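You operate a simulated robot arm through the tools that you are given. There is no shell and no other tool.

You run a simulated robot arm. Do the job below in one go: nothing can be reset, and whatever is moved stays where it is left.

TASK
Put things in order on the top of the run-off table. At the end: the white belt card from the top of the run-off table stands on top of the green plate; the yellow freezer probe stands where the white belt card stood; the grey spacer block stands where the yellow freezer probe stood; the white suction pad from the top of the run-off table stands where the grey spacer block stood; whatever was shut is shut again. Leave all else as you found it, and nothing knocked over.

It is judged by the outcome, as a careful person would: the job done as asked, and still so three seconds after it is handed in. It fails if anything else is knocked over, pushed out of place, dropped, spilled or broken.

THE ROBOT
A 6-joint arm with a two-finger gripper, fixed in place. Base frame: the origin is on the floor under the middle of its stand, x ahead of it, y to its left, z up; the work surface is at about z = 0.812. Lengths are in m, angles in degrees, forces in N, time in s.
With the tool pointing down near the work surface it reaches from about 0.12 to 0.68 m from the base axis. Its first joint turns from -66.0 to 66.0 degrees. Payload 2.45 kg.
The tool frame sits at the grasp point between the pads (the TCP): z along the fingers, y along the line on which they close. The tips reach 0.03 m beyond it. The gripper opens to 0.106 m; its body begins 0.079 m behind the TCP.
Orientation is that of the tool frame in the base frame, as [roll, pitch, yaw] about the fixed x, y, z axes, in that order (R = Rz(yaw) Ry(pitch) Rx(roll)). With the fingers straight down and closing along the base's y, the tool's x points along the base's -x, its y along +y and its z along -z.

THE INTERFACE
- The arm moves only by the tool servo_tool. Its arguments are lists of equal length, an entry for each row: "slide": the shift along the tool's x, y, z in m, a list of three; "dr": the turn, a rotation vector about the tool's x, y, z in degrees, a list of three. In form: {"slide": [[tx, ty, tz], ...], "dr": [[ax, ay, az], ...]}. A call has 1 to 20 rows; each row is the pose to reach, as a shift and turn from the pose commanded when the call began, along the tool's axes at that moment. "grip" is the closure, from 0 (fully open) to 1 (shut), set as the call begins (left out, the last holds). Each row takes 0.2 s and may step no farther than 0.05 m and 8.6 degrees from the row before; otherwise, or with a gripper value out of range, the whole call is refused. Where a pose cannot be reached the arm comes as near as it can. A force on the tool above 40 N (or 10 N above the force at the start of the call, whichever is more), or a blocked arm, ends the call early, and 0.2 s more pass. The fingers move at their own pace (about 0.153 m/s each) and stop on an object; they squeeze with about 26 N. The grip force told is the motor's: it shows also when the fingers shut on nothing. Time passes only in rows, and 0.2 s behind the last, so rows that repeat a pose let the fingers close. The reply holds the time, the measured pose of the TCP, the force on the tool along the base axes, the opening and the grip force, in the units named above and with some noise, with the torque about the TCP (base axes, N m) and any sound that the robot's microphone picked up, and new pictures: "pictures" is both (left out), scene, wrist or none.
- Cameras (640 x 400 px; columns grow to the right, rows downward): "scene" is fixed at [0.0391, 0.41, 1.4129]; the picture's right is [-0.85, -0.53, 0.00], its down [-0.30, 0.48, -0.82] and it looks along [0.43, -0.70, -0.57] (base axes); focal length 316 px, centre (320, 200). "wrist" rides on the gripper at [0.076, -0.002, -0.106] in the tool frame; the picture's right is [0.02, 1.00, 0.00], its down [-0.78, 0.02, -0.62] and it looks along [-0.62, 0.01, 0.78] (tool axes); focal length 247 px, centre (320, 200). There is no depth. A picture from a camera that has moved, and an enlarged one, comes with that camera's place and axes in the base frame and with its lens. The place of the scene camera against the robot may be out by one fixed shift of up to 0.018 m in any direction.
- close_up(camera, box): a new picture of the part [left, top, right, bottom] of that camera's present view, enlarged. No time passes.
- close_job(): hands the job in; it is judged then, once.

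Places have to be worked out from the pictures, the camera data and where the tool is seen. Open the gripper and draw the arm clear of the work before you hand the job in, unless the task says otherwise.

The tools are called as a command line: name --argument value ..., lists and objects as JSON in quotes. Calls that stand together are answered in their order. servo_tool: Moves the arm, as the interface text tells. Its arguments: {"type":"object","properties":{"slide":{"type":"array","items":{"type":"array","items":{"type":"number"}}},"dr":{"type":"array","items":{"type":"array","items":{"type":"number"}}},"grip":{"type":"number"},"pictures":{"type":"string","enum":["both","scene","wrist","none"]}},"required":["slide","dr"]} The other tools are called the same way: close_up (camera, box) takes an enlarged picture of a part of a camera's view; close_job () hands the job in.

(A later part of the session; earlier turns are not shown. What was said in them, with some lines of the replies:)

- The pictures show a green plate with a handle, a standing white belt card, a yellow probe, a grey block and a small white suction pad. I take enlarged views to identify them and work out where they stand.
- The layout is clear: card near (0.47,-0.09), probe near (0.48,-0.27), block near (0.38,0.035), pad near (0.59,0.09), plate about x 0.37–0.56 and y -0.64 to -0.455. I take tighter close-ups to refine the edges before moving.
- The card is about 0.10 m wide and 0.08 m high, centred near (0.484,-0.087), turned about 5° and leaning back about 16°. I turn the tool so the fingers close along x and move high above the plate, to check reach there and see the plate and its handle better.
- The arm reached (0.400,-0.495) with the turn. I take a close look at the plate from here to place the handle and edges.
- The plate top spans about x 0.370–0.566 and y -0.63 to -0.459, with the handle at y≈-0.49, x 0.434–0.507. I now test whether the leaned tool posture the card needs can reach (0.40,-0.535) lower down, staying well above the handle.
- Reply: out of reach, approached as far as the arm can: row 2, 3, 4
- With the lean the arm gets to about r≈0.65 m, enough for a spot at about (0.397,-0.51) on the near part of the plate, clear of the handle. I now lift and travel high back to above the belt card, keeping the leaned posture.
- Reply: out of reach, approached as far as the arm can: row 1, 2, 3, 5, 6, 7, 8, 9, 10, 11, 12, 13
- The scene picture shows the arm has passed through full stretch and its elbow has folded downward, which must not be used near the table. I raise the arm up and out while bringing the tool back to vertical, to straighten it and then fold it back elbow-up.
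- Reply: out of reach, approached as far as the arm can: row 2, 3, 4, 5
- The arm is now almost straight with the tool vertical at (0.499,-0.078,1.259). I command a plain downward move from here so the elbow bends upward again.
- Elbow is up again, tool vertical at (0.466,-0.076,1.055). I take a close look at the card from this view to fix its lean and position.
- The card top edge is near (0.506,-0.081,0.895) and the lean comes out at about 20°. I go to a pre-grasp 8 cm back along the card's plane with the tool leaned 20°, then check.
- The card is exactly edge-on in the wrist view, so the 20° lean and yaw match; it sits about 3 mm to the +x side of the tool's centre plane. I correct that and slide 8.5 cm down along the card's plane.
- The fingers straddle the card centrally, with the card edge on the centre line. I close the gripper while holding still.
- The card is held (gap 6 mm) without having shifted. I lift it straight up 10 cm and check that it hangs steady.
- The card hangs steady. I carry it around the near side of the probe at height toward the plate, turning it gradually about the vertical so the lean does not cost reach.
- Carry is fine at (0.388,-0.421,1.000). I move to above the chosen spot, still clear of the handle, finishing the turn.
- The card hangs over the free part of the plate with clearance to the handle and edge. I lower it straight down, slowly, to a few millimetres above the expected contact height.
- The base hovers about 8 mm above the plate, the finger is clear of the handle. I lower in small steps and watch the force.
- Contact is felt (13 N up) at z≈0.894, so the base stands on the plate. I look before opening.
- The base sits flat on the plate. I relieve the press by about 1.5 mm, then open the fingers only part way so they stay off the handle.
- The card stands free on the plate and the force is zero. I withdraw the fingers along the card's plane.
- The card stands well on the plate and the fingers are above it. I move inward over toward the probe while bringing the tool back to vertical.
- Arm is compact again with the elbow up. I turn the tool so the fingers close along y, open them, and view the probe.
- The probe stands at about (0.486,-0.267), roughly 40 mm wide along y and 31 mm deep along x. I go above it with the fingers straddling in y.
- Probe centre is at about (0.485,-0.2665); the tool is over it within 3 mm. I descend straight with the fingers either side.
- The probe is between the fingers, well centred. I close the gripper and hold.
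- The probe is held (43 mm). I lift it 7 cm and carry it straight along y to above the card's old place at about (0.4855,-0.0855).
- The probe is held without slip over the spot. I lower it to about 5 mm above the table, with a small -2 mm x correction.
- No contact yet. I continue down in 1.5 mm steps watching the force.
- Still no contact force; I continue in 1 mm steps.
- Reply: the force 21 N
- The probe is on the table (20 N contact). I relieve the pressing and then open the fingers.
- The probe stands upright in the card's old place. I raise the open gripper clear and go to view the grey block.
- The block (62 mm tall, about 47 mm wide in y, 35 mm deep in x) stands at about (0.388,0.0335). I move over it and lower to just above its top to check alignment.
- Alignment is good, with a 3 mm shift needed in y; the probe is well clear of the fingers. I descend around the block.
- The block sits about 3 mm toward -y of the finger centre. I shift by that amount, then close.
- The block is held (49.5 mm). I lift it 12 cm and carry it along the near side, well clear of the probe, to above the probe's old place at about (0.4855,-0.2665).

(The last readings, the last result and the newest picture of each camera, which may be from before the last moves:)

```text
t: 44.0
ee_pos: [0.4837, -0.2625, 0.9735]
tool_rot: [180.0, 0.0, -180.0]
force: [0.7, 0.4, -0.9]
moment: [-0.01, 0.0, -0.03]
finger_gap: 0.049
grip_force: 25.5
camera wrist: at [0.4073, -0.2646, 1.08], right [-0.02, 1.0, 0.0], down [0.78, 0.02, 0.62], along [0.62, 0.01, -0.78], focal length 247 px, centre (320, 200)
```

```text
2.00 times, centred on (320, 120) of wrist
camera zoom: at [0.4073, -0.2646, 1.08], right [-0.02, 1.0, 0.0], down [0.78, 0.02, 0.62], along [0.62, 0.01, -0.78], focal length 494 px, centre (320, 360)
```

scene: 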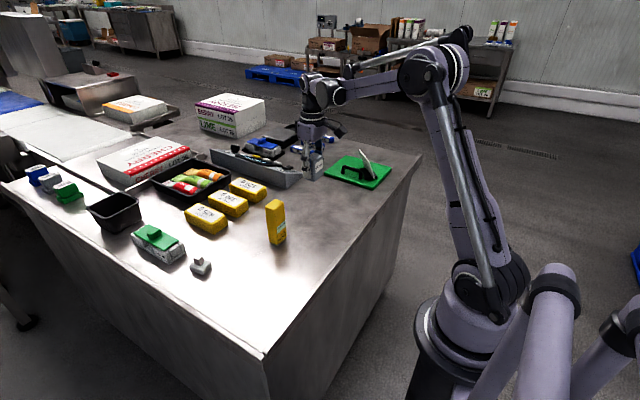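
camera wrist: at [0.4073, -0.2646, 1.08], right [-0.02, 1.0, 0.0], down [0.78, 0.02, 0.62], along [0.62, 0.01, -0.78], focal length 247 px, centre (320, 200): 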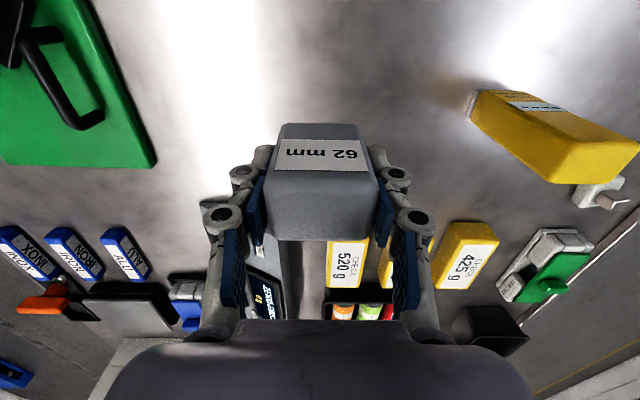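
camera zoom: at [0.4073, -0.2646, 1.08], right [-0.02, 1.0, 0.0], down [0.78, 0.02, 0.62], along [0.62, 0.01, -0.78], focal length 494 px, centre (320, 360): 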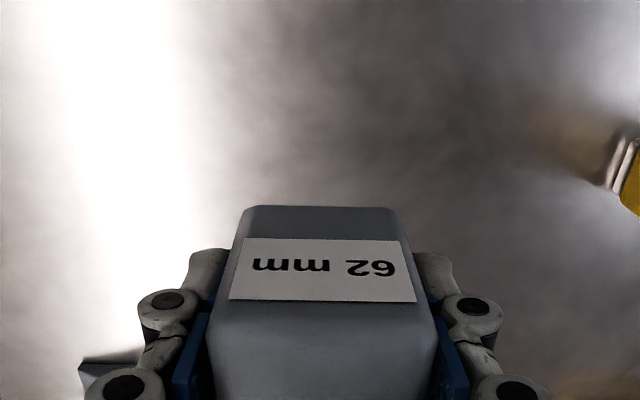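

The block hangs steady. I hold briefly to get a settled reading of the position before lowering.

servo_tool --slide '[[0, 0, 0], [0, 0, 0]]' --dr '[[0, 0, 0], [0, 0, 0]]' --pictures "none"

servo_tool --slide '[[0, 0, 0.01], [0, 0, 0.02]]' --dr '[[0, 0, 0], [0, 0, 0]]' --pictures "none"

```text
t: 44.6
ee_pos: [0.4847, -0.264, 0.9739]
tool_rot: [180.0, -0.1, 180.0]
force: [0.1, -0.2, -2.5]
moment: [0.01, -0.03, 0.0]
finger_gap: 0.0493
grip_force: 26.0
```

```text
t: 45.2
ee_pos: [0.4867, -0.2663, 0.9549]
tool_rot: [-180.0, -0.1, -180.0]
force: [0.5, 0.4, -1.3]
moment: [-0.01, -0.01, -0.02]
finger_gap: 0.0491
grip_force: 25.8
```

It settles to (0.487,-0.266), so the block is on target. I lower it to 4–5 mm above the table.

servo_tool --slide '[[0, 0, 0.03], [0, 0, 0.06], [0, 0, 0.083], [0, 0, 0.095], [0, 0, 0.095]]' --dr '[[0, 0, 0], [0, 0, 0], [0, 0, 0], [0, 0, 0], [0, 0, 0]]' --pictures "both"

close_up --camera "scene" --box '[270, 140, 380, 230]'

```text
t: 46.4
ee_pos: [0.4875, -0.2684, 0.8587]
tool_rot: [180.0, 0.0, 180.0]
force: [-0.7, 0.6, -1.8]
moment: [0.03, 0.02, -0.01]
finger_gap: 0.0494
grip_force: 26.0
camera wrist: at [0.4097, -0.2692, 0.965], right [-0.02, 1.0, 0.0], down [0.78, 0.02, 0.62], along [0.62, 0.01, -0.78], focal length 247 px, centre (320, 200)
```

scene: 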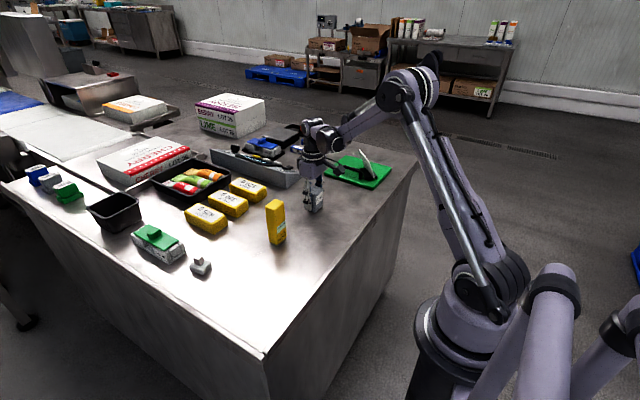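
wrist: 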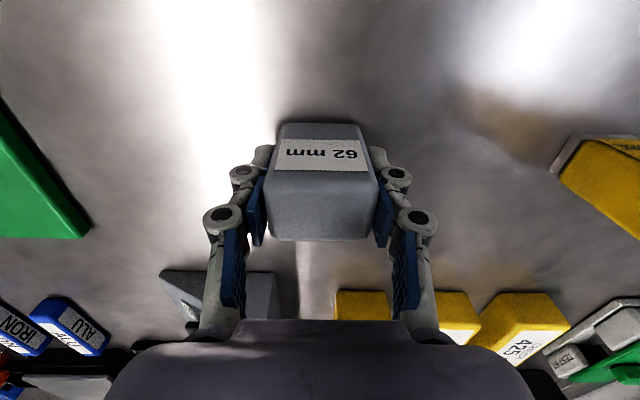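

```text
4.44 times, centred on (325, 185) of scene
camera zoom: at [0.0391, 0.41, 1.4129], right [-0.85, -0.53, 0.0], down [-0.3, 0.48, -0.82], along [0.43, -0.7, -0.57], focal length 1403 px, centre (298, 267)
```

zoom: 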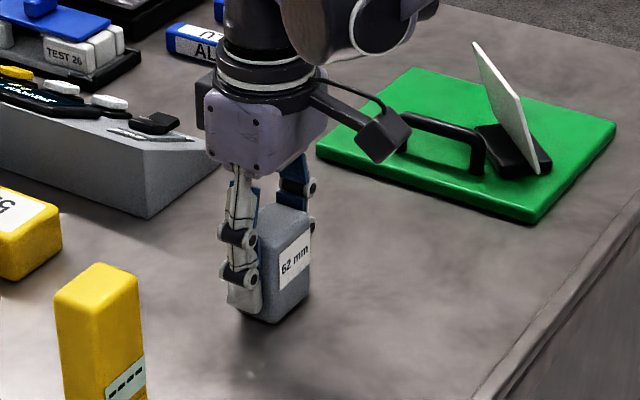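

Block is a few millimetres above the table at the right spot. I lower in 1.5 mm steps until contact.

servo_tool --slide '[[0, 0, 0.002], [0, 0, 0.002]]' --dr '[[0, 0, 0], [0, 0, 0]]' --pictures "none"

servo_tool --slide '[[0, 0, 0.0015], [0, 0, 0.0015]]' --dr '[[0, 0, 0], [0, 0, 0]]' --pictures "none"

```text
t: 47.0
ee_pos: [0.4869, -0.2691, 0.8566]
tool_rot: [-179.9, 0.0, -179.9]
force: [-0.6, 0.4, -0.9]
moment: [0.02, 0.0, -0.02]
finger_gap: 0.0492
grip_force: 25.9
```

```text
t: 47.6
ee_pos: [0.4859, -0.2681, 0.8555]
tool_rot: [-180.0, 0.0, -179.9]
force: [0.5, 0.1, -0.6]
moment: [0.0, -0.01, 0.0]
finger_gap: 0.0491
grip_force: 25.8
```

No contact yet at 0.8555; one more millimetre at a time.

servo_tool --slide '[[0, 0, 0.001], [0, 0, 0.001]]' --dr '[[0, 0, 0], [0, 0, 0]]' --pictures "none"

servo_tool --slide '[[0, 0, 0.001], [0, 0, 0.001]]' --dr '[[0, 0, 0], [0, 0, 0]]' --pictures "none"

```text
t: 48.2
ee_pos: [0.4872, -0.2693, 0.8556]
tool_rot: [179.9, 0.0, -179.9]
force: [-0.3, -0.4, 1.9]
moment: [0.02, 0.04, -0.01]
finger_gap: 0.0491
grip_force: 26.6
```

```text
t: 48.8
ee_pos: [0.4867, -0.2695, 0.8546]
tool_rot: [-179.8, 0.0, -180.0]
force: [-0.4, -1.7, 14.2]
moment: [0.07, 0.05, -0.01]
finger_gap: 0.0495
grip_force: 26.4
```

Contact (14 N). I relieve about 0.8 mm and open the fingers.

servo_tool --slide '[[0, 0, -0.0008], [0, 0, -0.0008]]' --dr '[[0, 0, 0], [0, 0, 0]]' --pictures "none"

servo_tool --slide '[[0, 0, 0], [0, 0, 0], [0, 0, 0]]' --dr '[[0, 0, 0], [0, 0, 0], [0, 0, 0]]' --grip 0.1

close_up --camera "wrist" --box '[200, 20, 440, 220]'

```text
t: 49.4
ee_pos: [0.4871, -0.2689, 0.8552]
tool_rot: [-180.0, 0.2, -179.9]
force: [0.7, 1.4, -1.5]
moment: [0.01, -0.03, -0.01]
finger_gap: 0.0493
grip_force: 26.1
```

```text
t: 50.2
ee_pos: [0.4873, -0.2697, 0.8566]
tool_rot: [-180.0, -0.1, -179.9]
force: [0.0, -0.8, 0.2]
moment: [0.0, -0.01, 0.0]
finger_gap: 0.0952
grip_force: 0.2
camera wrist: at [0.4103, -0.2698, 0.9624], right [-0.02, 1.0, 0.0], down [0.78, 0.02, 0.62], along [0.62, 0.01, -0.78], focal length 247 px, centre (320, 200)
```

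scene: 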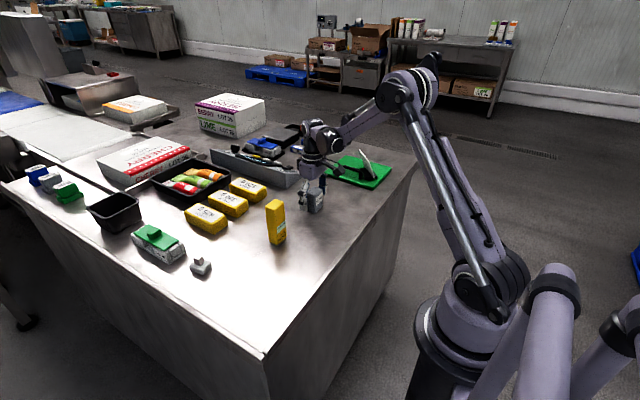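
wrist: 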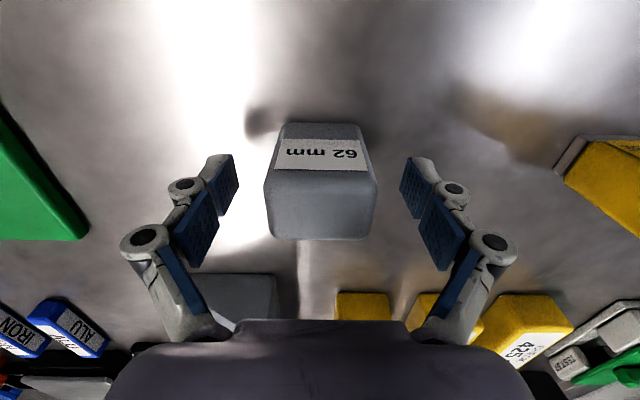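

```text
2.00 times, centred on (320, 120) of wrist
camera zoom: at [0.4103, -0.2698, 0.9624], right [-0.02, 1.0, 0.0], down [0.78, 0.02, 0.62], along [0.62, 0.01, -0.78], focal length 494 px, centre (320, 360)
```

zoom: 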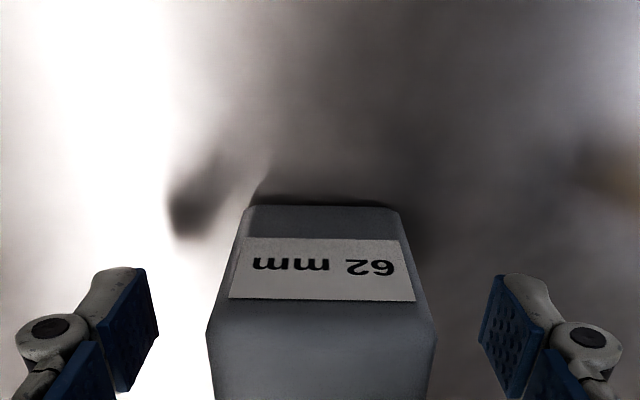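

The block stands at about (0.485,-0.268). I raise high and travel to view the white suction pad.

servo_tool --slide '[[0, 0, -0.03], [0, 0, -0.075], [0, 0, -0.12], [0, 0, -0.165], [-0.001, 0.045, -0.175], [-0.003, 0.09, -0.175], [-0.005, 0.135, -0.175], [-0.006, 0.18, -0.175], [-0.008, 0.225, -0.175], [-0.01, 0.27, -0.175], [-0.012, 0.315, -0.175], [-0.013, 0.355, -0.175], [-0.013, 0.355, -0.175]]' --dr '[[0, 0, 0], [0, 0, 0], [0, 0, 0], [0, 0, 0], [0, 0, 0], [0, 0, 0], [0, 0, 0], [0, 0, 0], [0, 0, 0], [0, 0, 0], [0, 0, 0], [0, 0, 0], [0, 0, 0]]' --grip 0

close_up --camera "wrist" --box '[260, 90, 420, 230]'

close_up --camera "scene" --box '[120, 210, 260, 300]'

close_up --camera "scene" --box '[250, 140, 400, 260]'

```text
t: 53.0
ee_pos: [0.4986, 0.0854, 1.0273]
tool_rot: [-180.0, 0.0, 179.9]
force: [-0.8, 0.4, 0.1]
moment: [0.01, 0.02, -0.02]
finger_gap: 0.1061
grip_force: 0.1
camera wrist: at [0.4222, 0.0866, 1.135], right [-0.02, 1.0, 0.0], down [0.78, 0.02, 0.62], along [0.62, 0.01, -0.78], focal length 247 px, centre (320, 200)
```

scene: 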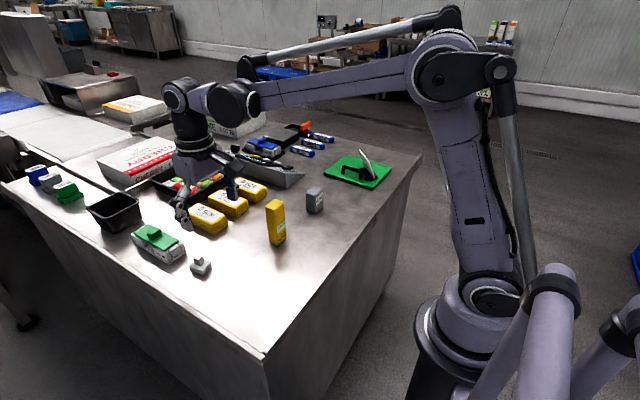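
wrist: 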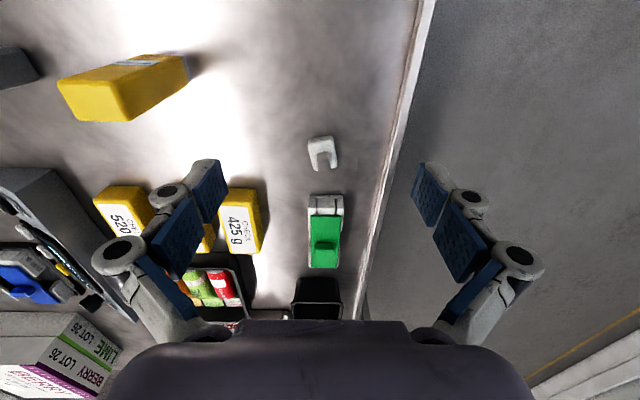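

```text
2.86 times, centred on (340, 160) of wrist
camera zoom: at [0.4222, 0.0866, 1.135], right [-0.02, 1.0, 0.0], down [0.78, 0.02, 0.62], along [0.62, 0.01, -0.78], focal length 706 px, centre (263, 314)
```

zoom: 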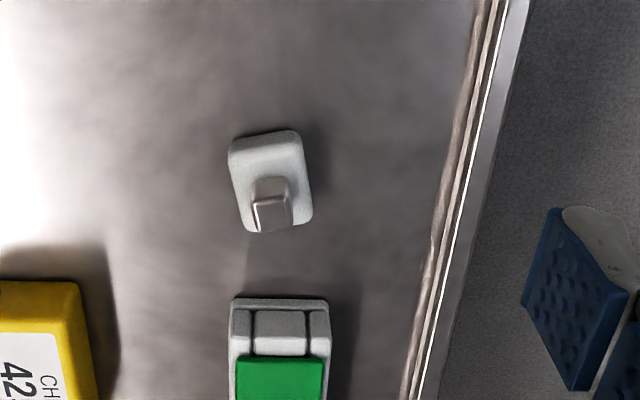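

```text
4.44 times, centred on (190, 255) of scene
camera zoom: at [0.0391, 0.41, 1.4129], right [-0.85, -0.53, 0.0], down [-0.3, 0.48, -0.82], along [0.43, -0.7, -0.57], focal length 1403 px, centre (898, -44)
```

zoom: 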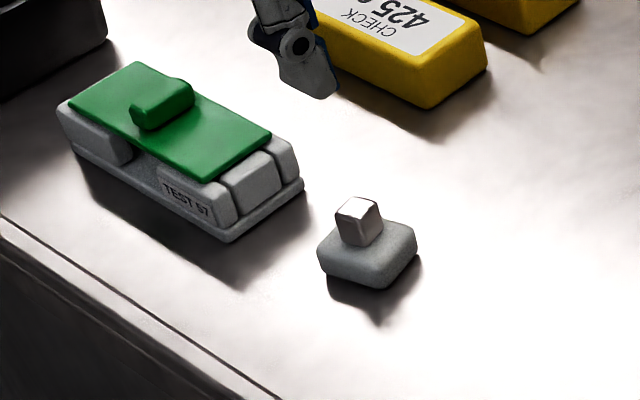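

```text
3.33 times, centred on (325, 200) of scene
camera zoom: at [0.0391, 0.41, 1.4129], right [-0.85, -0.53, 0.0], down [-0.3, 0.48, -0.82], along [0.43, -0.7, -0.57], focal length 1052 px, centre (303, 200)
```

zoom: 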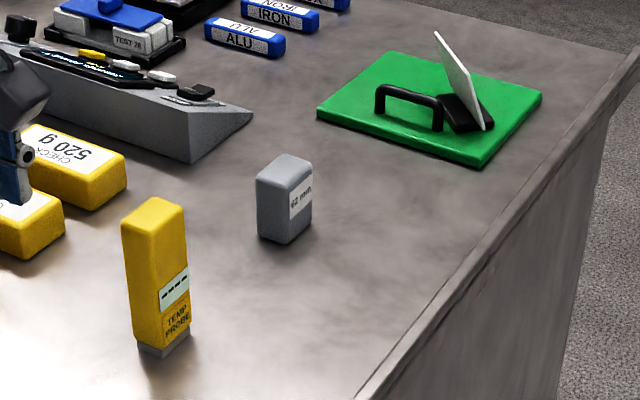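

Card, probe and block all stand well. The suction pad is at about (0.588,0.0925), turned roughly 12°, with a small knob on top. I move above it with the tool turned to match.

servo_tool --slide '[[-0.0224, 0.0018, 0.0218], [-0.0447, 0.0035, 0.0436], [-0.067, 0.0053, 0.0655], [-0.0894, 0.0071, 0.0873], [-0.0894, 0.0071, 0.0873], [-0.0894, 0.0071, 0.0873]]' --dr '[[0, 0, -3], [0, 0, -6], [0, 0, -9], [0, 0, -12], [0, 0, -12], [0, 0, -12]]'

close_up --camera "wrist" --box '[240, 60, 400, 200]'

close_up --camera "scene" --box '[130, 190, 260, 300]'

```text
t: 54.4
ee_pos: [0.5883, 0.0929, 0.9424]
tool_rot: [180.0, 0.0, -168.0]
force: [0.2, 0.0, 1.1]
moment: [0.01, 0.04, 0.0]
finger_gap: 0.1058
grip_force: 0.1
camera wrist: at [0.5143, 0.0761, 1.0492], right [-0.23, 0.97, 0.0], down [0.76, 0.18, 0.62], along [0.61, 0.14, -0.78], focal length 247 px, centre (320, 200)
```

scene: 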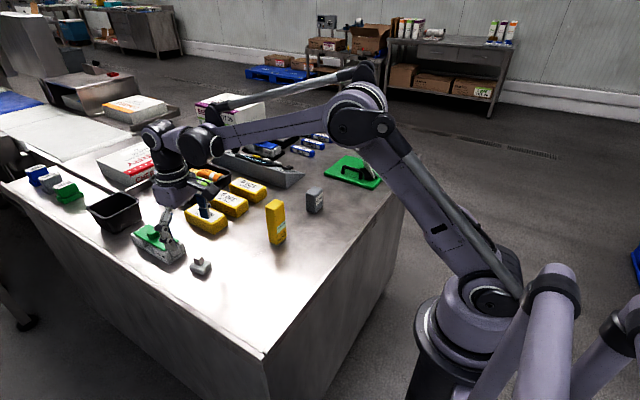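
wrist: 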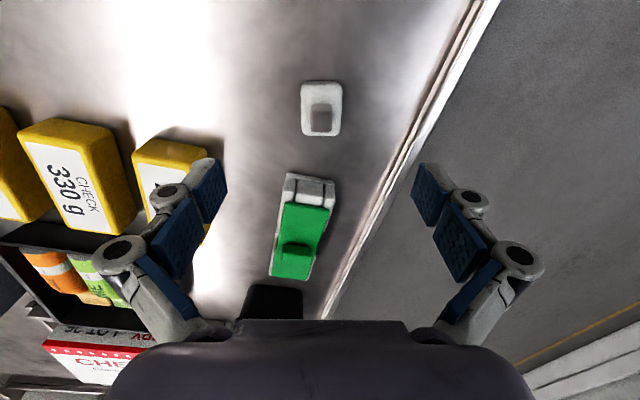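

```text
2.86 times, centred on (320, 130) of wrist
camera zoom: at [0.5143, 0.0761, 1.0492], right [-0.23, 0.97, 0.0], down [0.76, 0.18, 0.62], along [0.61, 0.14, -0.78], focal length 706 px, centre (320, 400)
```

zoom: 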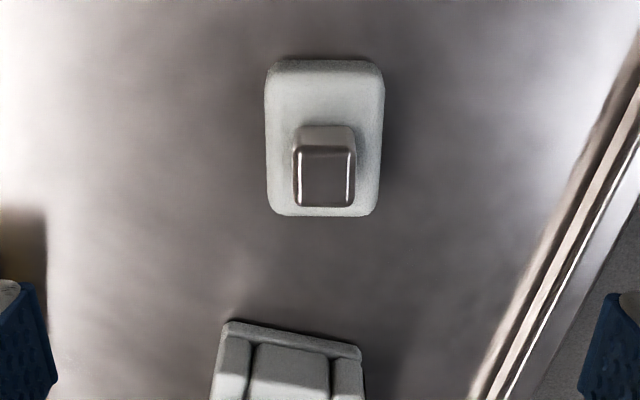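

```text
3.64 times, centred on (195, 245) of scene
camera zoom: at [0.0391, 0.41, 1.4129], right [-0.85, -0.53, 0.0], down [-0.3, 0.48, -0.82], along [0.43, -0.7, -0.57], focal length 1148 px, centre (774, 36)
```

zoom: 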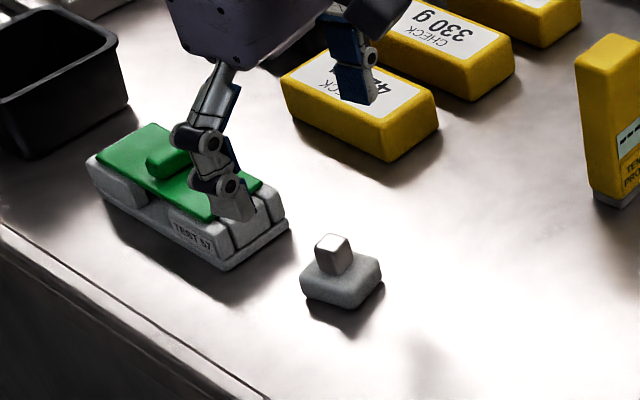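

The pad is now square to the tool and centred under it: base about 36×43 mm and 20 mm high, knob top near z 0.852. I part-close the fingers to about 70 mm and descend to grip the base, tips a few millimetres above the table.

servo_tool --slide '[[0, 0, 0.01], [0, 0, 0.035], [0, 0, 0.06], [0, 0, 0.08], [0, 0, 0.0945], [0, 0, 0.0945]]' --dr '[[0, 0, 0], [0, 0, 0], [0, 0, 0], [0, 0, 0], [0, 0, 0], [0, 0, 0]]' --grip 0.34

close_up --camera "wrist" --box '[220, 60, 420, 220]'

close_up --camera "scene" --box '[130, 190, 260, 300]'

```text
t: 55.8
ee_pos: [0.5926, 0.0933, 0.8496]
tool_rot: [180.0, 0.0, -168.1]
force: [-0.3, 0.0, -0.3]
moment: [-0.01, -0.02, 0.01]
finger_gap: 0.0699
grip_force: 0.1
camera wrist: at [0.5169, 0.0767, 0.9564], right [-0.23, 0.97, 0.0], down [0.76, 0.18, 0.62], along [0.61, 0.14, -0.78], focal length 247 px, centre (320, 200)
```

scene: 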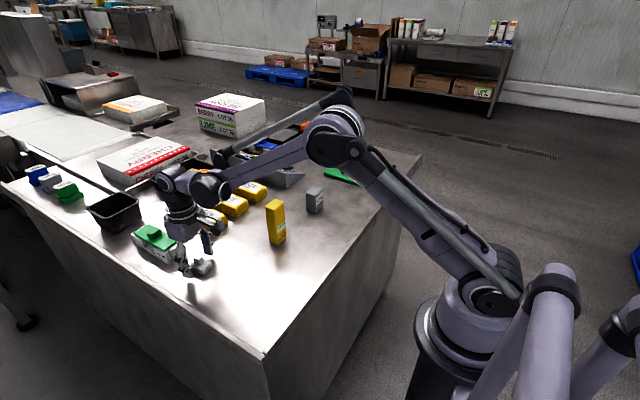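
wrist: 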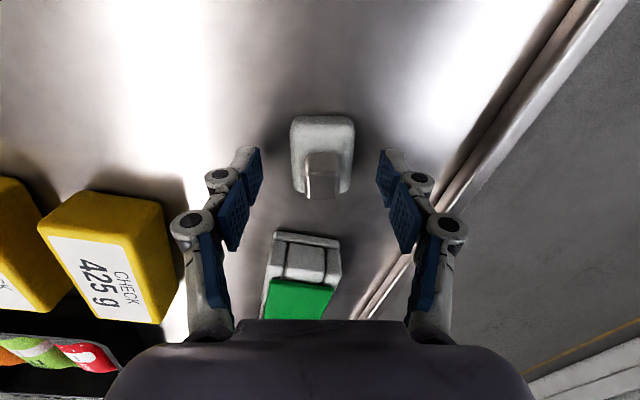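

```text
2.50 times, centred on (320, 140) of wrist
camera zoom: at [0.5169, 0.0767, 0.9564], right [-0.23, 0.97, 0.0], down [0.76, 0.18, 0.62], along [0.61, 0.14, -0.78], focal length 617 px, centre (320, 350)
```

zoom: 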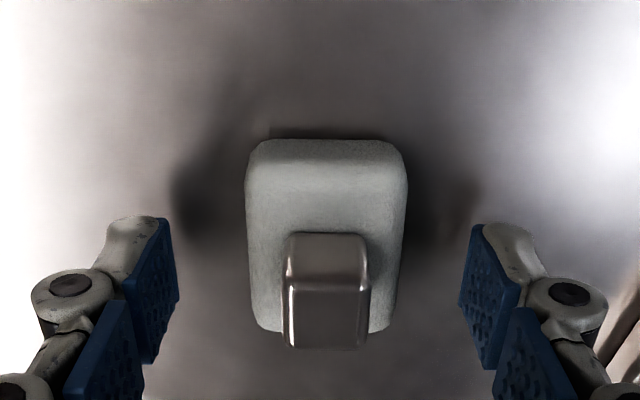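

```text
3.64 times, centred on (195, 245) of scene
camera zoom: at [0.0391, 0.41, 1.4129], right [-0.85, -0.53, 0.0], down [-0.3, 0.48, -0.82], along [0.43, -0.7, -0.57], focal length 1148 px, centre (774, 36)
```

zoom: 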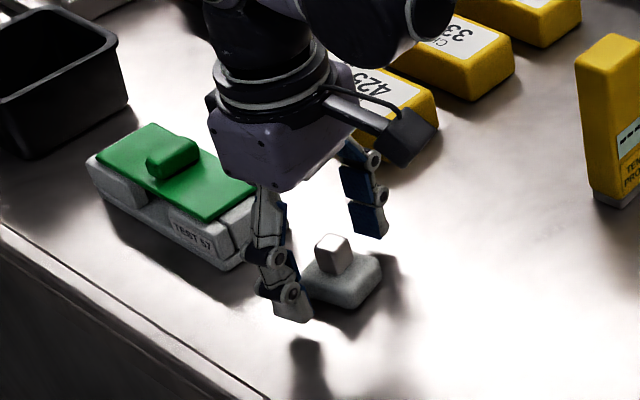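

The pad is centred between the fingers, about 4 mm toward the robot from the tool point. I shift by that, go 2 mm lower, and then close.

servo_tool --slide '[[0.004, 0, 0.002], [0.004, 0, 0.002]]' --dr '[[0, 0, 0], [0, 0, 0]]' --pictures "none"

servo_tool --slide '[[0, 0, 0], [0, 0, 0], [0, 0, 0], [0, 0, 0]]' --dr '[[0, 0, 0], [0, 0, 0], [0, 0, 0], [0, 0, 0]]' --grip 1

close_up --camera "wrist" --box '[220, 60, 420, 220]'

close_up --camera "scene" --box '[130, 190, 260, 300]'

```text
t: 56.4
ee_pos: [0.5863, 0.0913, 0.8468]
tool_rot: [-180.0, -0.1, -168.0]
force: [0.1, -0.4, 0.9]
moment: [0.02, 0.0, 0.01]
finger_gap: 0.0698
grip_force: 0.1
```

```text
t: 57.4
ee_pos: [0.587, 0.0926, 0.8477]
tool_rot: [-180.0, 0.1, -168.1]
force: [-0.2, 0.4, 2.3]
moment: [0.0, 0.0, 0.02]
finger_gap: 0.0348
grip_force: 25.5
camera wrist: at [0.5125, 0.0755, 0.9543], right [-0.23, 0.97, 0.0], down [0.76, 0.18, 0.62], along [0.61, 0.14, -0.78], focal length 247 px, centre (320, 200)
```

scene: 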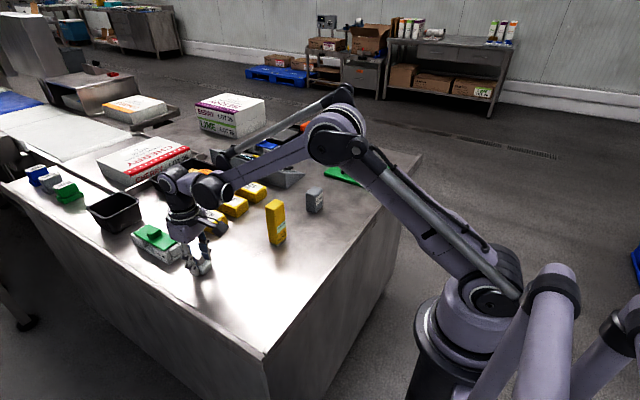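
wrist: 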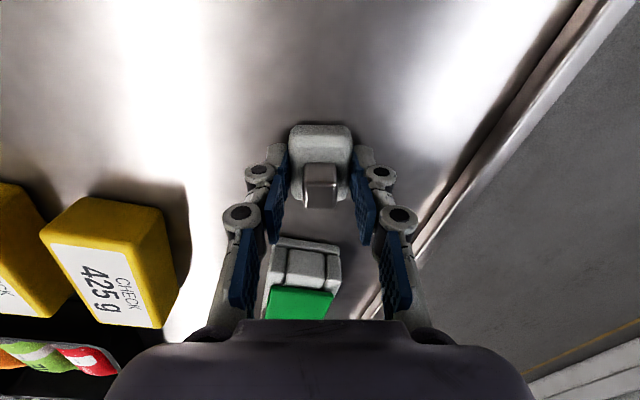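

```text
2.50 times, centred on (320, 140) of wrist
camera zoom: at [0.5125, 0.0755, 0.9543], right [-0.23, 0.97, 0.0], down [0.76, 0.18, 0.62], along [0.61, 0.14, -0.78], focal length 617 px, centre (320, 350)
```

zoom: 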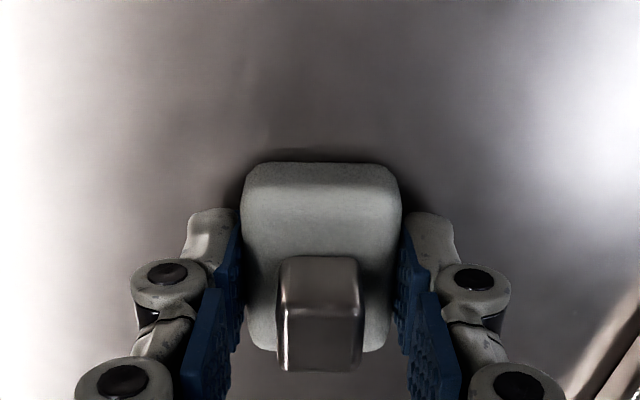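

```text
3.64 times, centred on (195, 245) of scene
camera zoom: at [0.0391, 0.41, 1.4129], right [-0.85, -0.53, 0.0], down [-0.3, 0.48, -0.82], along [0.43, -0.7, -0.57], focal length 1148 px, centre (774, 36)
```

zoom: 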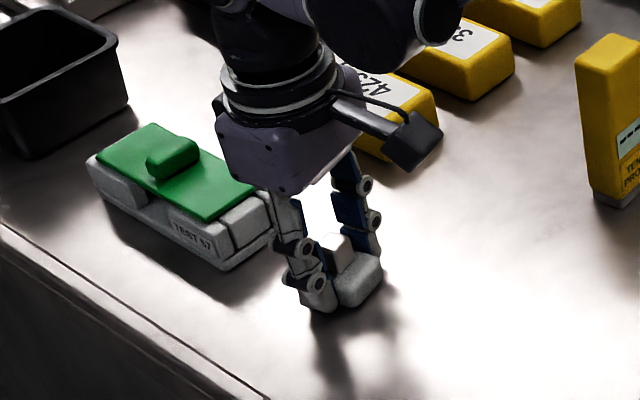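

The pad is held (35 mm) and centred. I lift it straight up, checking that it stays in the grip.

servo_tool --slide '[[0, 0, -0.01], [0, 0, -0.03], [0, 0, -0.06], [0, 0, -0.08], [0, 0, -0.08]]' --dr '[[0, 0, 0], [0, 0, 0], [0, 0, 0], [0, 0, 0], [0, 0, 0]]'

close_up --camera "scene" --box '[130, 170, 260, 280]'

```text
t: 58.6
ee_pos: [0.5846, 0.0943, 0.9276]
tool_rot: [180.0, 0.1, -168.0]
force: [-0.1, 0.4, -0.4]
moment: [-0.01, -0.01, -0.04]
finger_gap: 0.0349
grip_force: 25.8
camera wrist: at [0.5098, 0.0765, 1.0348], right [-0.23, 0.97, 0.0], down [0.76, 0.18, 0.62], along [0.61, 0.14, -0.78], focal length 247 px, centre (320, 200)
```

scene: 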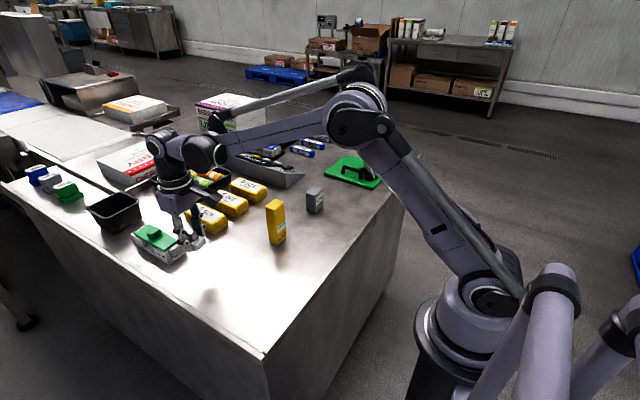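
wrist: 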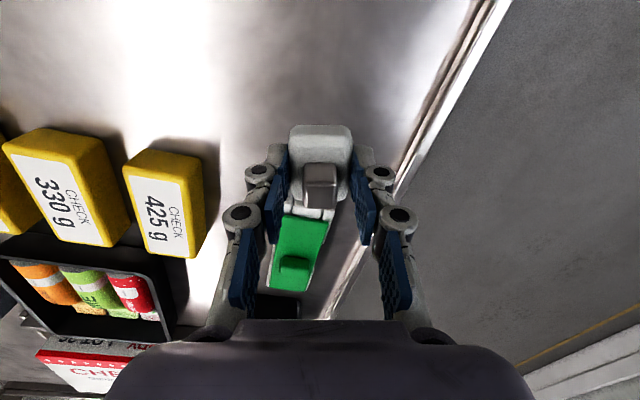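

```text
3.64 times, centred on (195, 225) of scene
camera zoom: at [0.0391, 0.41, 1.4129], right [-0.85, -0.53, 0.0], down [-0.3, 0.48, -0.82], along [0.43, -0.7, -0.57], focal length 1148 px, centre (774, 109)
```

zoom: 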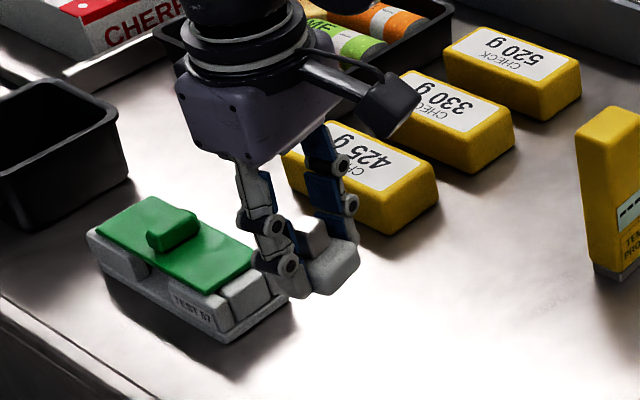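

The pad is lifted securely. I carry it to above the block's old place at about (0.388,0.0335).

servo_tool --slide '[[0.03, -0.0024, 0], [0.07, -0.0055, 0], [0.11, -0.0087, 0], [0.15, -0.0118, 0], [0.185, -0.0146, 0], [0.2069, -0.0163, 0], [0.2069, -0.0163, 0], [0.2069, -0.0163, 0]]' --dr '[[0, 0, 0], [0, 0, 0], [0, 0, 0], [0, 0, 0], [0, 0, 0], [0, 0, 0], [0, 0, 0], [0, 0, 0]]'

servo_tool --slide '[[0, 0, 0], [0, 0, 0]]' --dr '[[0, 0, 0], [0, 0, 0]]' --pictures "none"

```text
t: 60.4
ee_pos: [0.3869, 0.0339, 0.9247]
tool_rot: [-179.9, 0.0, -168.0]
force: [-0.2, 0.4, -0.6]
moment: [-0.02, 0.0, -0.01]
finger_gap: 0.0352
grip_force: 26.0
camera wrist: at [0.3115, 0.0171, 1.0328], right [-0.23, 0.97, 0.0], down [0.76, 0.18, 0.62], along [0.61, 0.14, -0.78], focal length 247 px, centre (320, 200)
```

scene: 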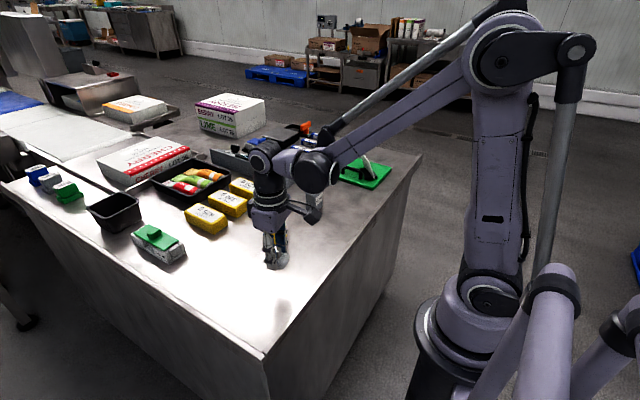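
wrist: 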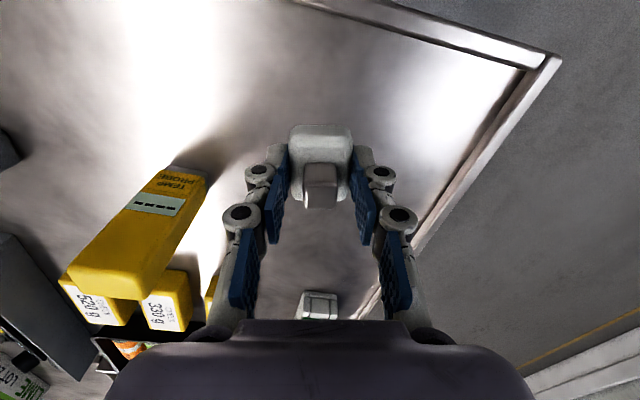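

```text
t: 61.0
ee_pos: [0.3856, 0.0341, 0.9259]
tool_rot: [179.9, 0.1, -168.0]
force: [0.5, 0.4, 0.3]
moment: [0.01, 0.02, -0.03]
finger_gap: 0.035
grip_force: 25.8
```

It settled at (0.386,0.034). I shift 2 mm outward and lower to about 5 mm above the table.

servo_tool --slide '[[-0.002, 0, 0.02], [-0.002, 0, 0.045], [-0.002, 0, 0.065], [-0.002, 0, 0.075], [-0.002, 0, 0.075]]' --dr '[[0, 0, 0], [0, 0, 0], [0, 0, 0], [0, 0, 0], [0, 0, 0]]' --pictures "none"

servo_tool --slide '[[0, 0, 0.002], [0, 0, 0.002]]' --dr '[[0, 0, 0], [0, 0, 0]]' --pictures "both"

close_up --camera "scene" --box '[220, 220, 330, 310]'

```text
t: 62.2
ee_pos: [0.3901, 0.034, 0.8513]
tool_rot: [180.0, 0.1, -168.0]
force: [0.0, 0.4, 0.0]
moment: [-0.04, 0.01, 0.01]
finger_gap: 0.0346
grip_force: 26.4
```

```text
t: 62.8
ee_pos: [0.3887, 0.0336, 0.8497]
tool_rot: [180.0, 0.0, -167.9]
force: [-0.6, 1.0, -0.2]
moment: [-0.02, 0.01, 0.0]
finger_gap: 0.035
grip_force: 26.2
camera wrist: at [0.3141, 0.0182, 0.9562], right [-0.23, 0.97, 0.0], down [0.76, 0.18, 0.62], along [0.61, 0.14, -0.78], focal length 247 px, centre (320, 200)
```

scene: 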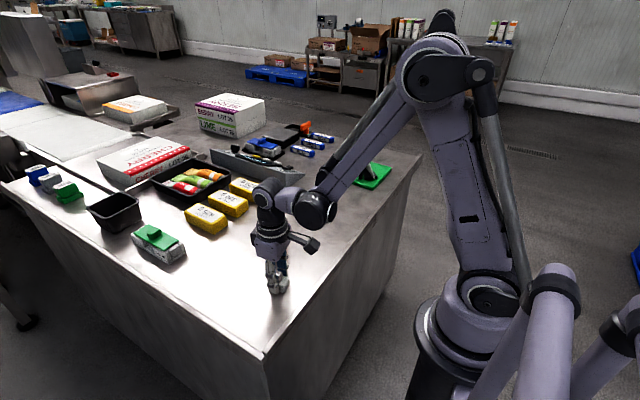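
wrist: 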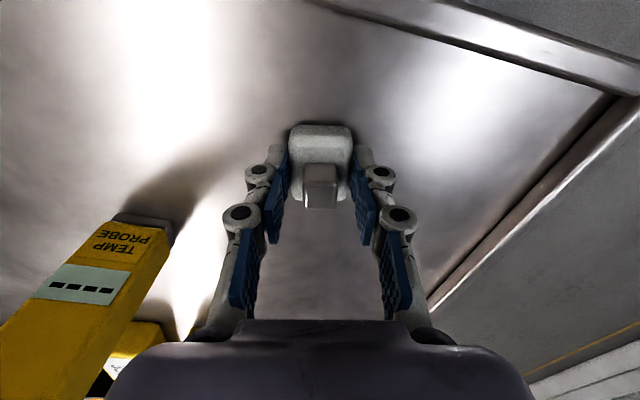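

```text
4.44 times, centred on (275, 265) of scene
camera zoom: at [0.0391, 0.41, 1.4129], right [-0.85, -0.53, 0.0], down [-0.3, 0.48, -0.82], along [0.43, -0.7, -0.57], focal length 1403 px, centre (520, -89)
```

zoom: 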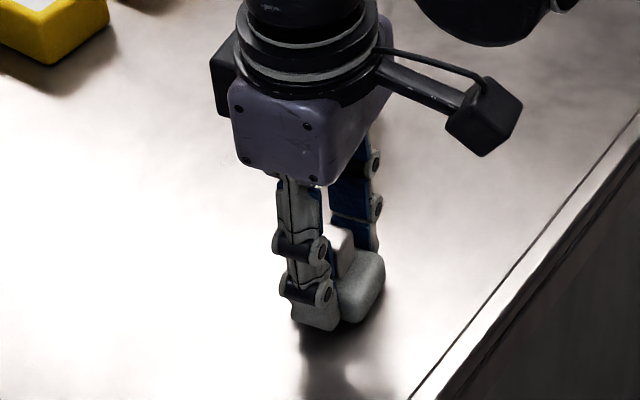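

The pad is within a few millimetres of the table at (0.3887,0.0336). I lower in 1 mm steps until contact.

servo_tool --slide '[[0, 0, 0.001], [0, 0, 0.001]]' --dr '[[0, 0, 0], [0, 0, 0]]' --pictures "none"

servo_tool --slide '[[0, 0, 0.001], [0, 0, 0.001]]' --dr '[[0, 0, 0], [0, 0, 0]]' --pictures "none"

```text
t: 63.4
ee_pos: [0.3898, 0.0348, 0.849]
tool_rot: [-179.9, -0.1, -168.0]
force: [0.0, -0.9, -1.0]
moment: [-0.01, 0.01, 0.0]
finger_gap: 0.0348
grip_force: 26.1
```

```text
t: 64.0
ee_pos: [0.3895, 0.0351, 0.8482]
tool_rot: [-179.9, 0.0, -167.9]
force: [-0.2, -1.1, 4.6]
moment: [-0.04, -0.01, 0.0]
finger_gap: 0.0351
grip_force: 25.9
```

Light contact (4.6 N): the pad stands on the table. I open the fingers part way.

servo_tool --slide '[[0, 0, 0], [0, 0, 0], [0, 0, 0]]' --dr '[[0, 0, 0], [0, 0, 0], [0, 0, 0]]' --grip 0.3

close_up --camera "wrist" --box '[220, 60, 420, 220]'

```text
t: 64.8
ee_pos: [0.3885, 0.0345, 0.8475]
tool_rot: [-179.9, -0.1, -168.1]
force: [-0.2, -0.7, 0.6]
moment: [0.0, 0.02, 0.02]
finger_gap: 0.0742
grip_force: 0.1
camera wrist: at [0.3146, 0.0185, 0.9542], right [-0.23, 0.97, 0.0], down [0.76, 0.18, 0.62], along [0.61, 0.14, -0.78], focal length 247 px, centre (320, 200)
```

scene: 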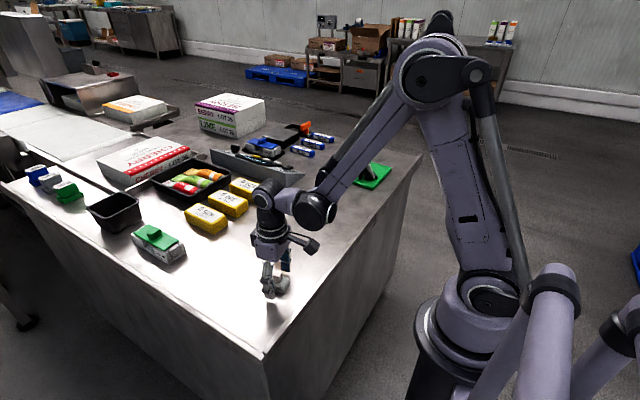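
wrist: 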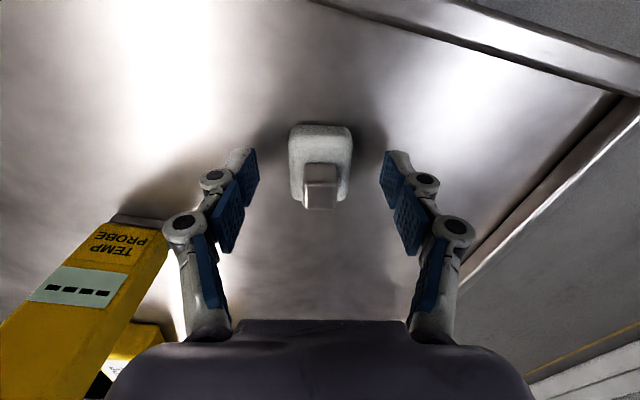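

```text
2.50 times, centred on (320, 140) of wrist
camera zoom: at [0.3146, 0.0185, 0.9542], right [-0.23, 0.97, 0.0], down [0.76, 0.18, 0.62], along [0.61, 0.14, -0.78], focal length 617 px, centre (320, 350)
```

zoom: 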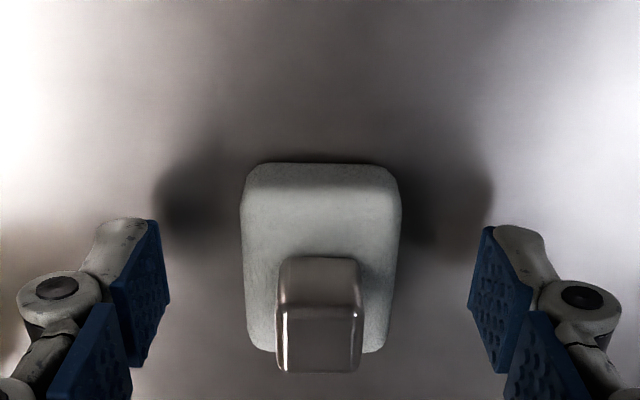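

The pad stands free. I raise the gripper straight up, fully clear of everything.

servo_tool --slide '[[0, 0, -0.02], [0, 0, -0.06], [0, 0, -0.1], [0, 0, -0.145], [0, 0, -0.19], [0, 0, -0.235], [0, 0, -0.275]]' --dr '[[0, 0, 0], [0, 0, 0], [0, 0, 0], [0, 0, 2], [0, 0, 5], [0, 0, 8], [0, 0, 12]]' --grip 0.3

servo_tool --slide '[[0, -0.03, 0], [0, -0.07, 0], [0, -0.11, 0], [0, -0.13, 0]]' --dr '[[0, 0, 0], [0, 0, 0], [0, 0, 0], [0, 0, 0]]' --grip 0

close_up --camera "scene" --box '[220, 140, 420, 310]'

close_up --camera "wrist" --box '[160, 20, 480, 230]'

close_up --camera "wrist" --box '[0, 20, 240, 270]'

```text
t: 66.4
ee_pos: [0.3876, 0.0338, 1.1194]
tool_rot: [180.0, 0.0, 180.0]
force: [-0.9, -0.5, 0.9]
moment: [0.01, 0.0, 0.0]
finger_gap: 0.0745
grip_force: 0.0
camera wrist: at [0.3117, 0.0335, 1.2266], right [-0.02, 1.0, 0.0], down [0.78, 0.02, 0.62], along [0.62, 0.01, -0.78], focal length 247 px, centre (320, 200)
```

scene: 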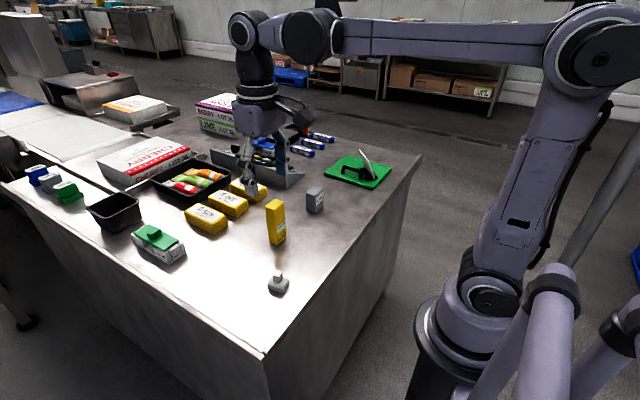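
wrist: 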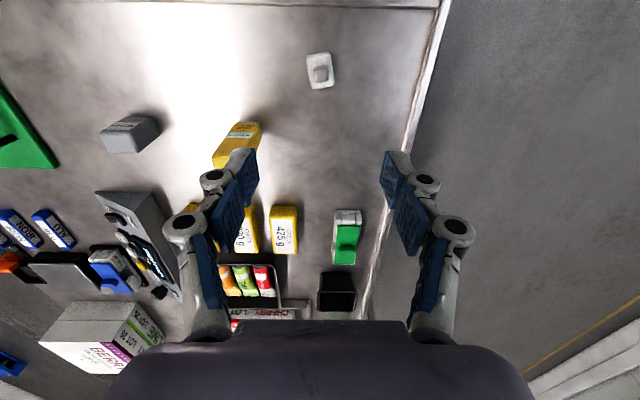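

```text
t: 67.4
ee_pos: [0.3892, -0.0955, 1.1264]
tool_rot: [180.0, 0.1, -179.9]
force: [-0.7, -0.4, -0.5]
moment: [0.0, 0.01, 0.01]
finger_gap: 0.1058
grip_force: 0.0
camera wrist: at [0.312, -0.0959, 1.2323], right [-0.02, 1.0, 0.0], down [0.78, 0.02, 0.62], along [0.62, 0.01, -0.78], focal length 247 px, centre (320, 200)
```

scene: 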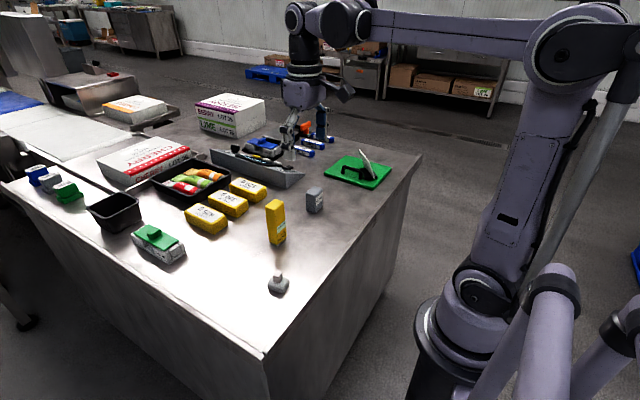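
wrist: 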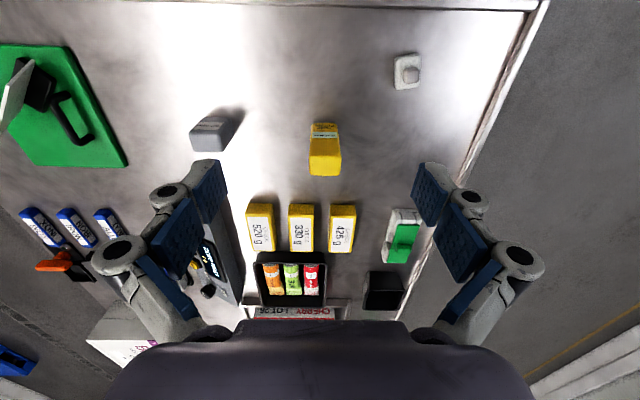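

```text
2.35 times, centred on (320, 225) of scene
camera zoom: at [0.0391, 0.41, 1.4129], right [-0.85, -0.53, 0.0], down [-0.3, 0.48, -0.82], along [0.43, -0.7, -0.57], focal length 743 px, centre (320, 141)
```

zoom: 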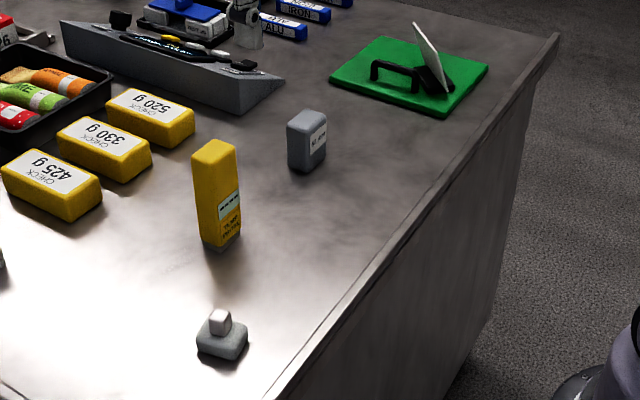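

```text
1.90 times, centred on (320, 125) of wrist
camera zoom: at [0.312, -0.0959, 1.2323], right [-0.02, 1.0, 0.0], down [0.78, 0.02, 0.62], along [0.62, 0.01, -0.78], focal length 470 px, centre (320, 343)
```

zoom: 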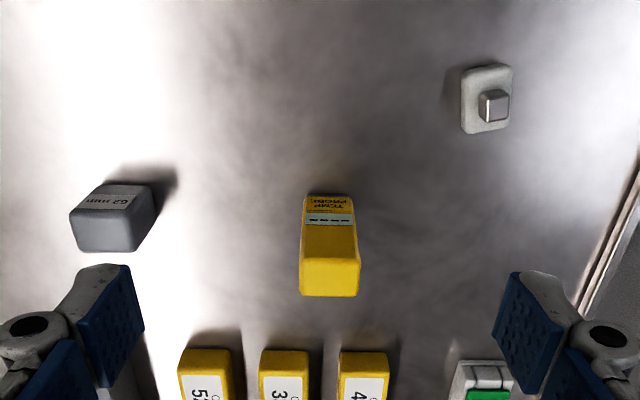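

```text
1.60 times, centred on (120, 145) of wrist
camera zoom: at [0.312, -0.0959, 1.2323], right [-0.02, 1.0, 0.0], down [0.78, 0.02, 0.62], along [0.62, 0.01, -0.78], focal length 395 px, centre (640, 288)
```

zoom: 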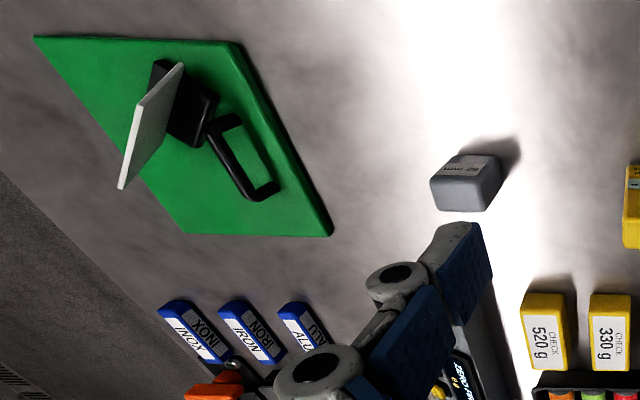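

All four items stand where asked: card on the green plate, probe in the card's place, block in the probe's place, pad in the block's place. The other things look unmoved, and the gripper is open and high above the work. I hand the job in.

close_job

```text
The job is handed in.
```

The job is handed in, with all four items moved. In the last pictures everything stood upright and nothing else on the table looked moved.

| Item | Where it stands now |
|---|---|
| White belt card | On top of the green plate, just behind the handle and clear of it |
| Yellow freezer probe | In the card's old place |
| Grey spacer block | In the probe's old place |
| White suction pad | In the grey block's old place |

- **Accuracy:** the probe, block and pad are each within about 3 mm of where I measured the earlier item to be.
- **Card direction:** I turned the card about 40° when setting it on the plate, so it no longer faces the same way. The arm could not reach that spot with the card at its original angle.
- **Shut items:** I opened nothing, so nothing needed shutting again.
- **Elbow fold:** early on the arm stretched too far and its elbow folded downward above the table. I straightened it before picking anything up, and nothing was touched.

The gripper is open and raised clear of the work.
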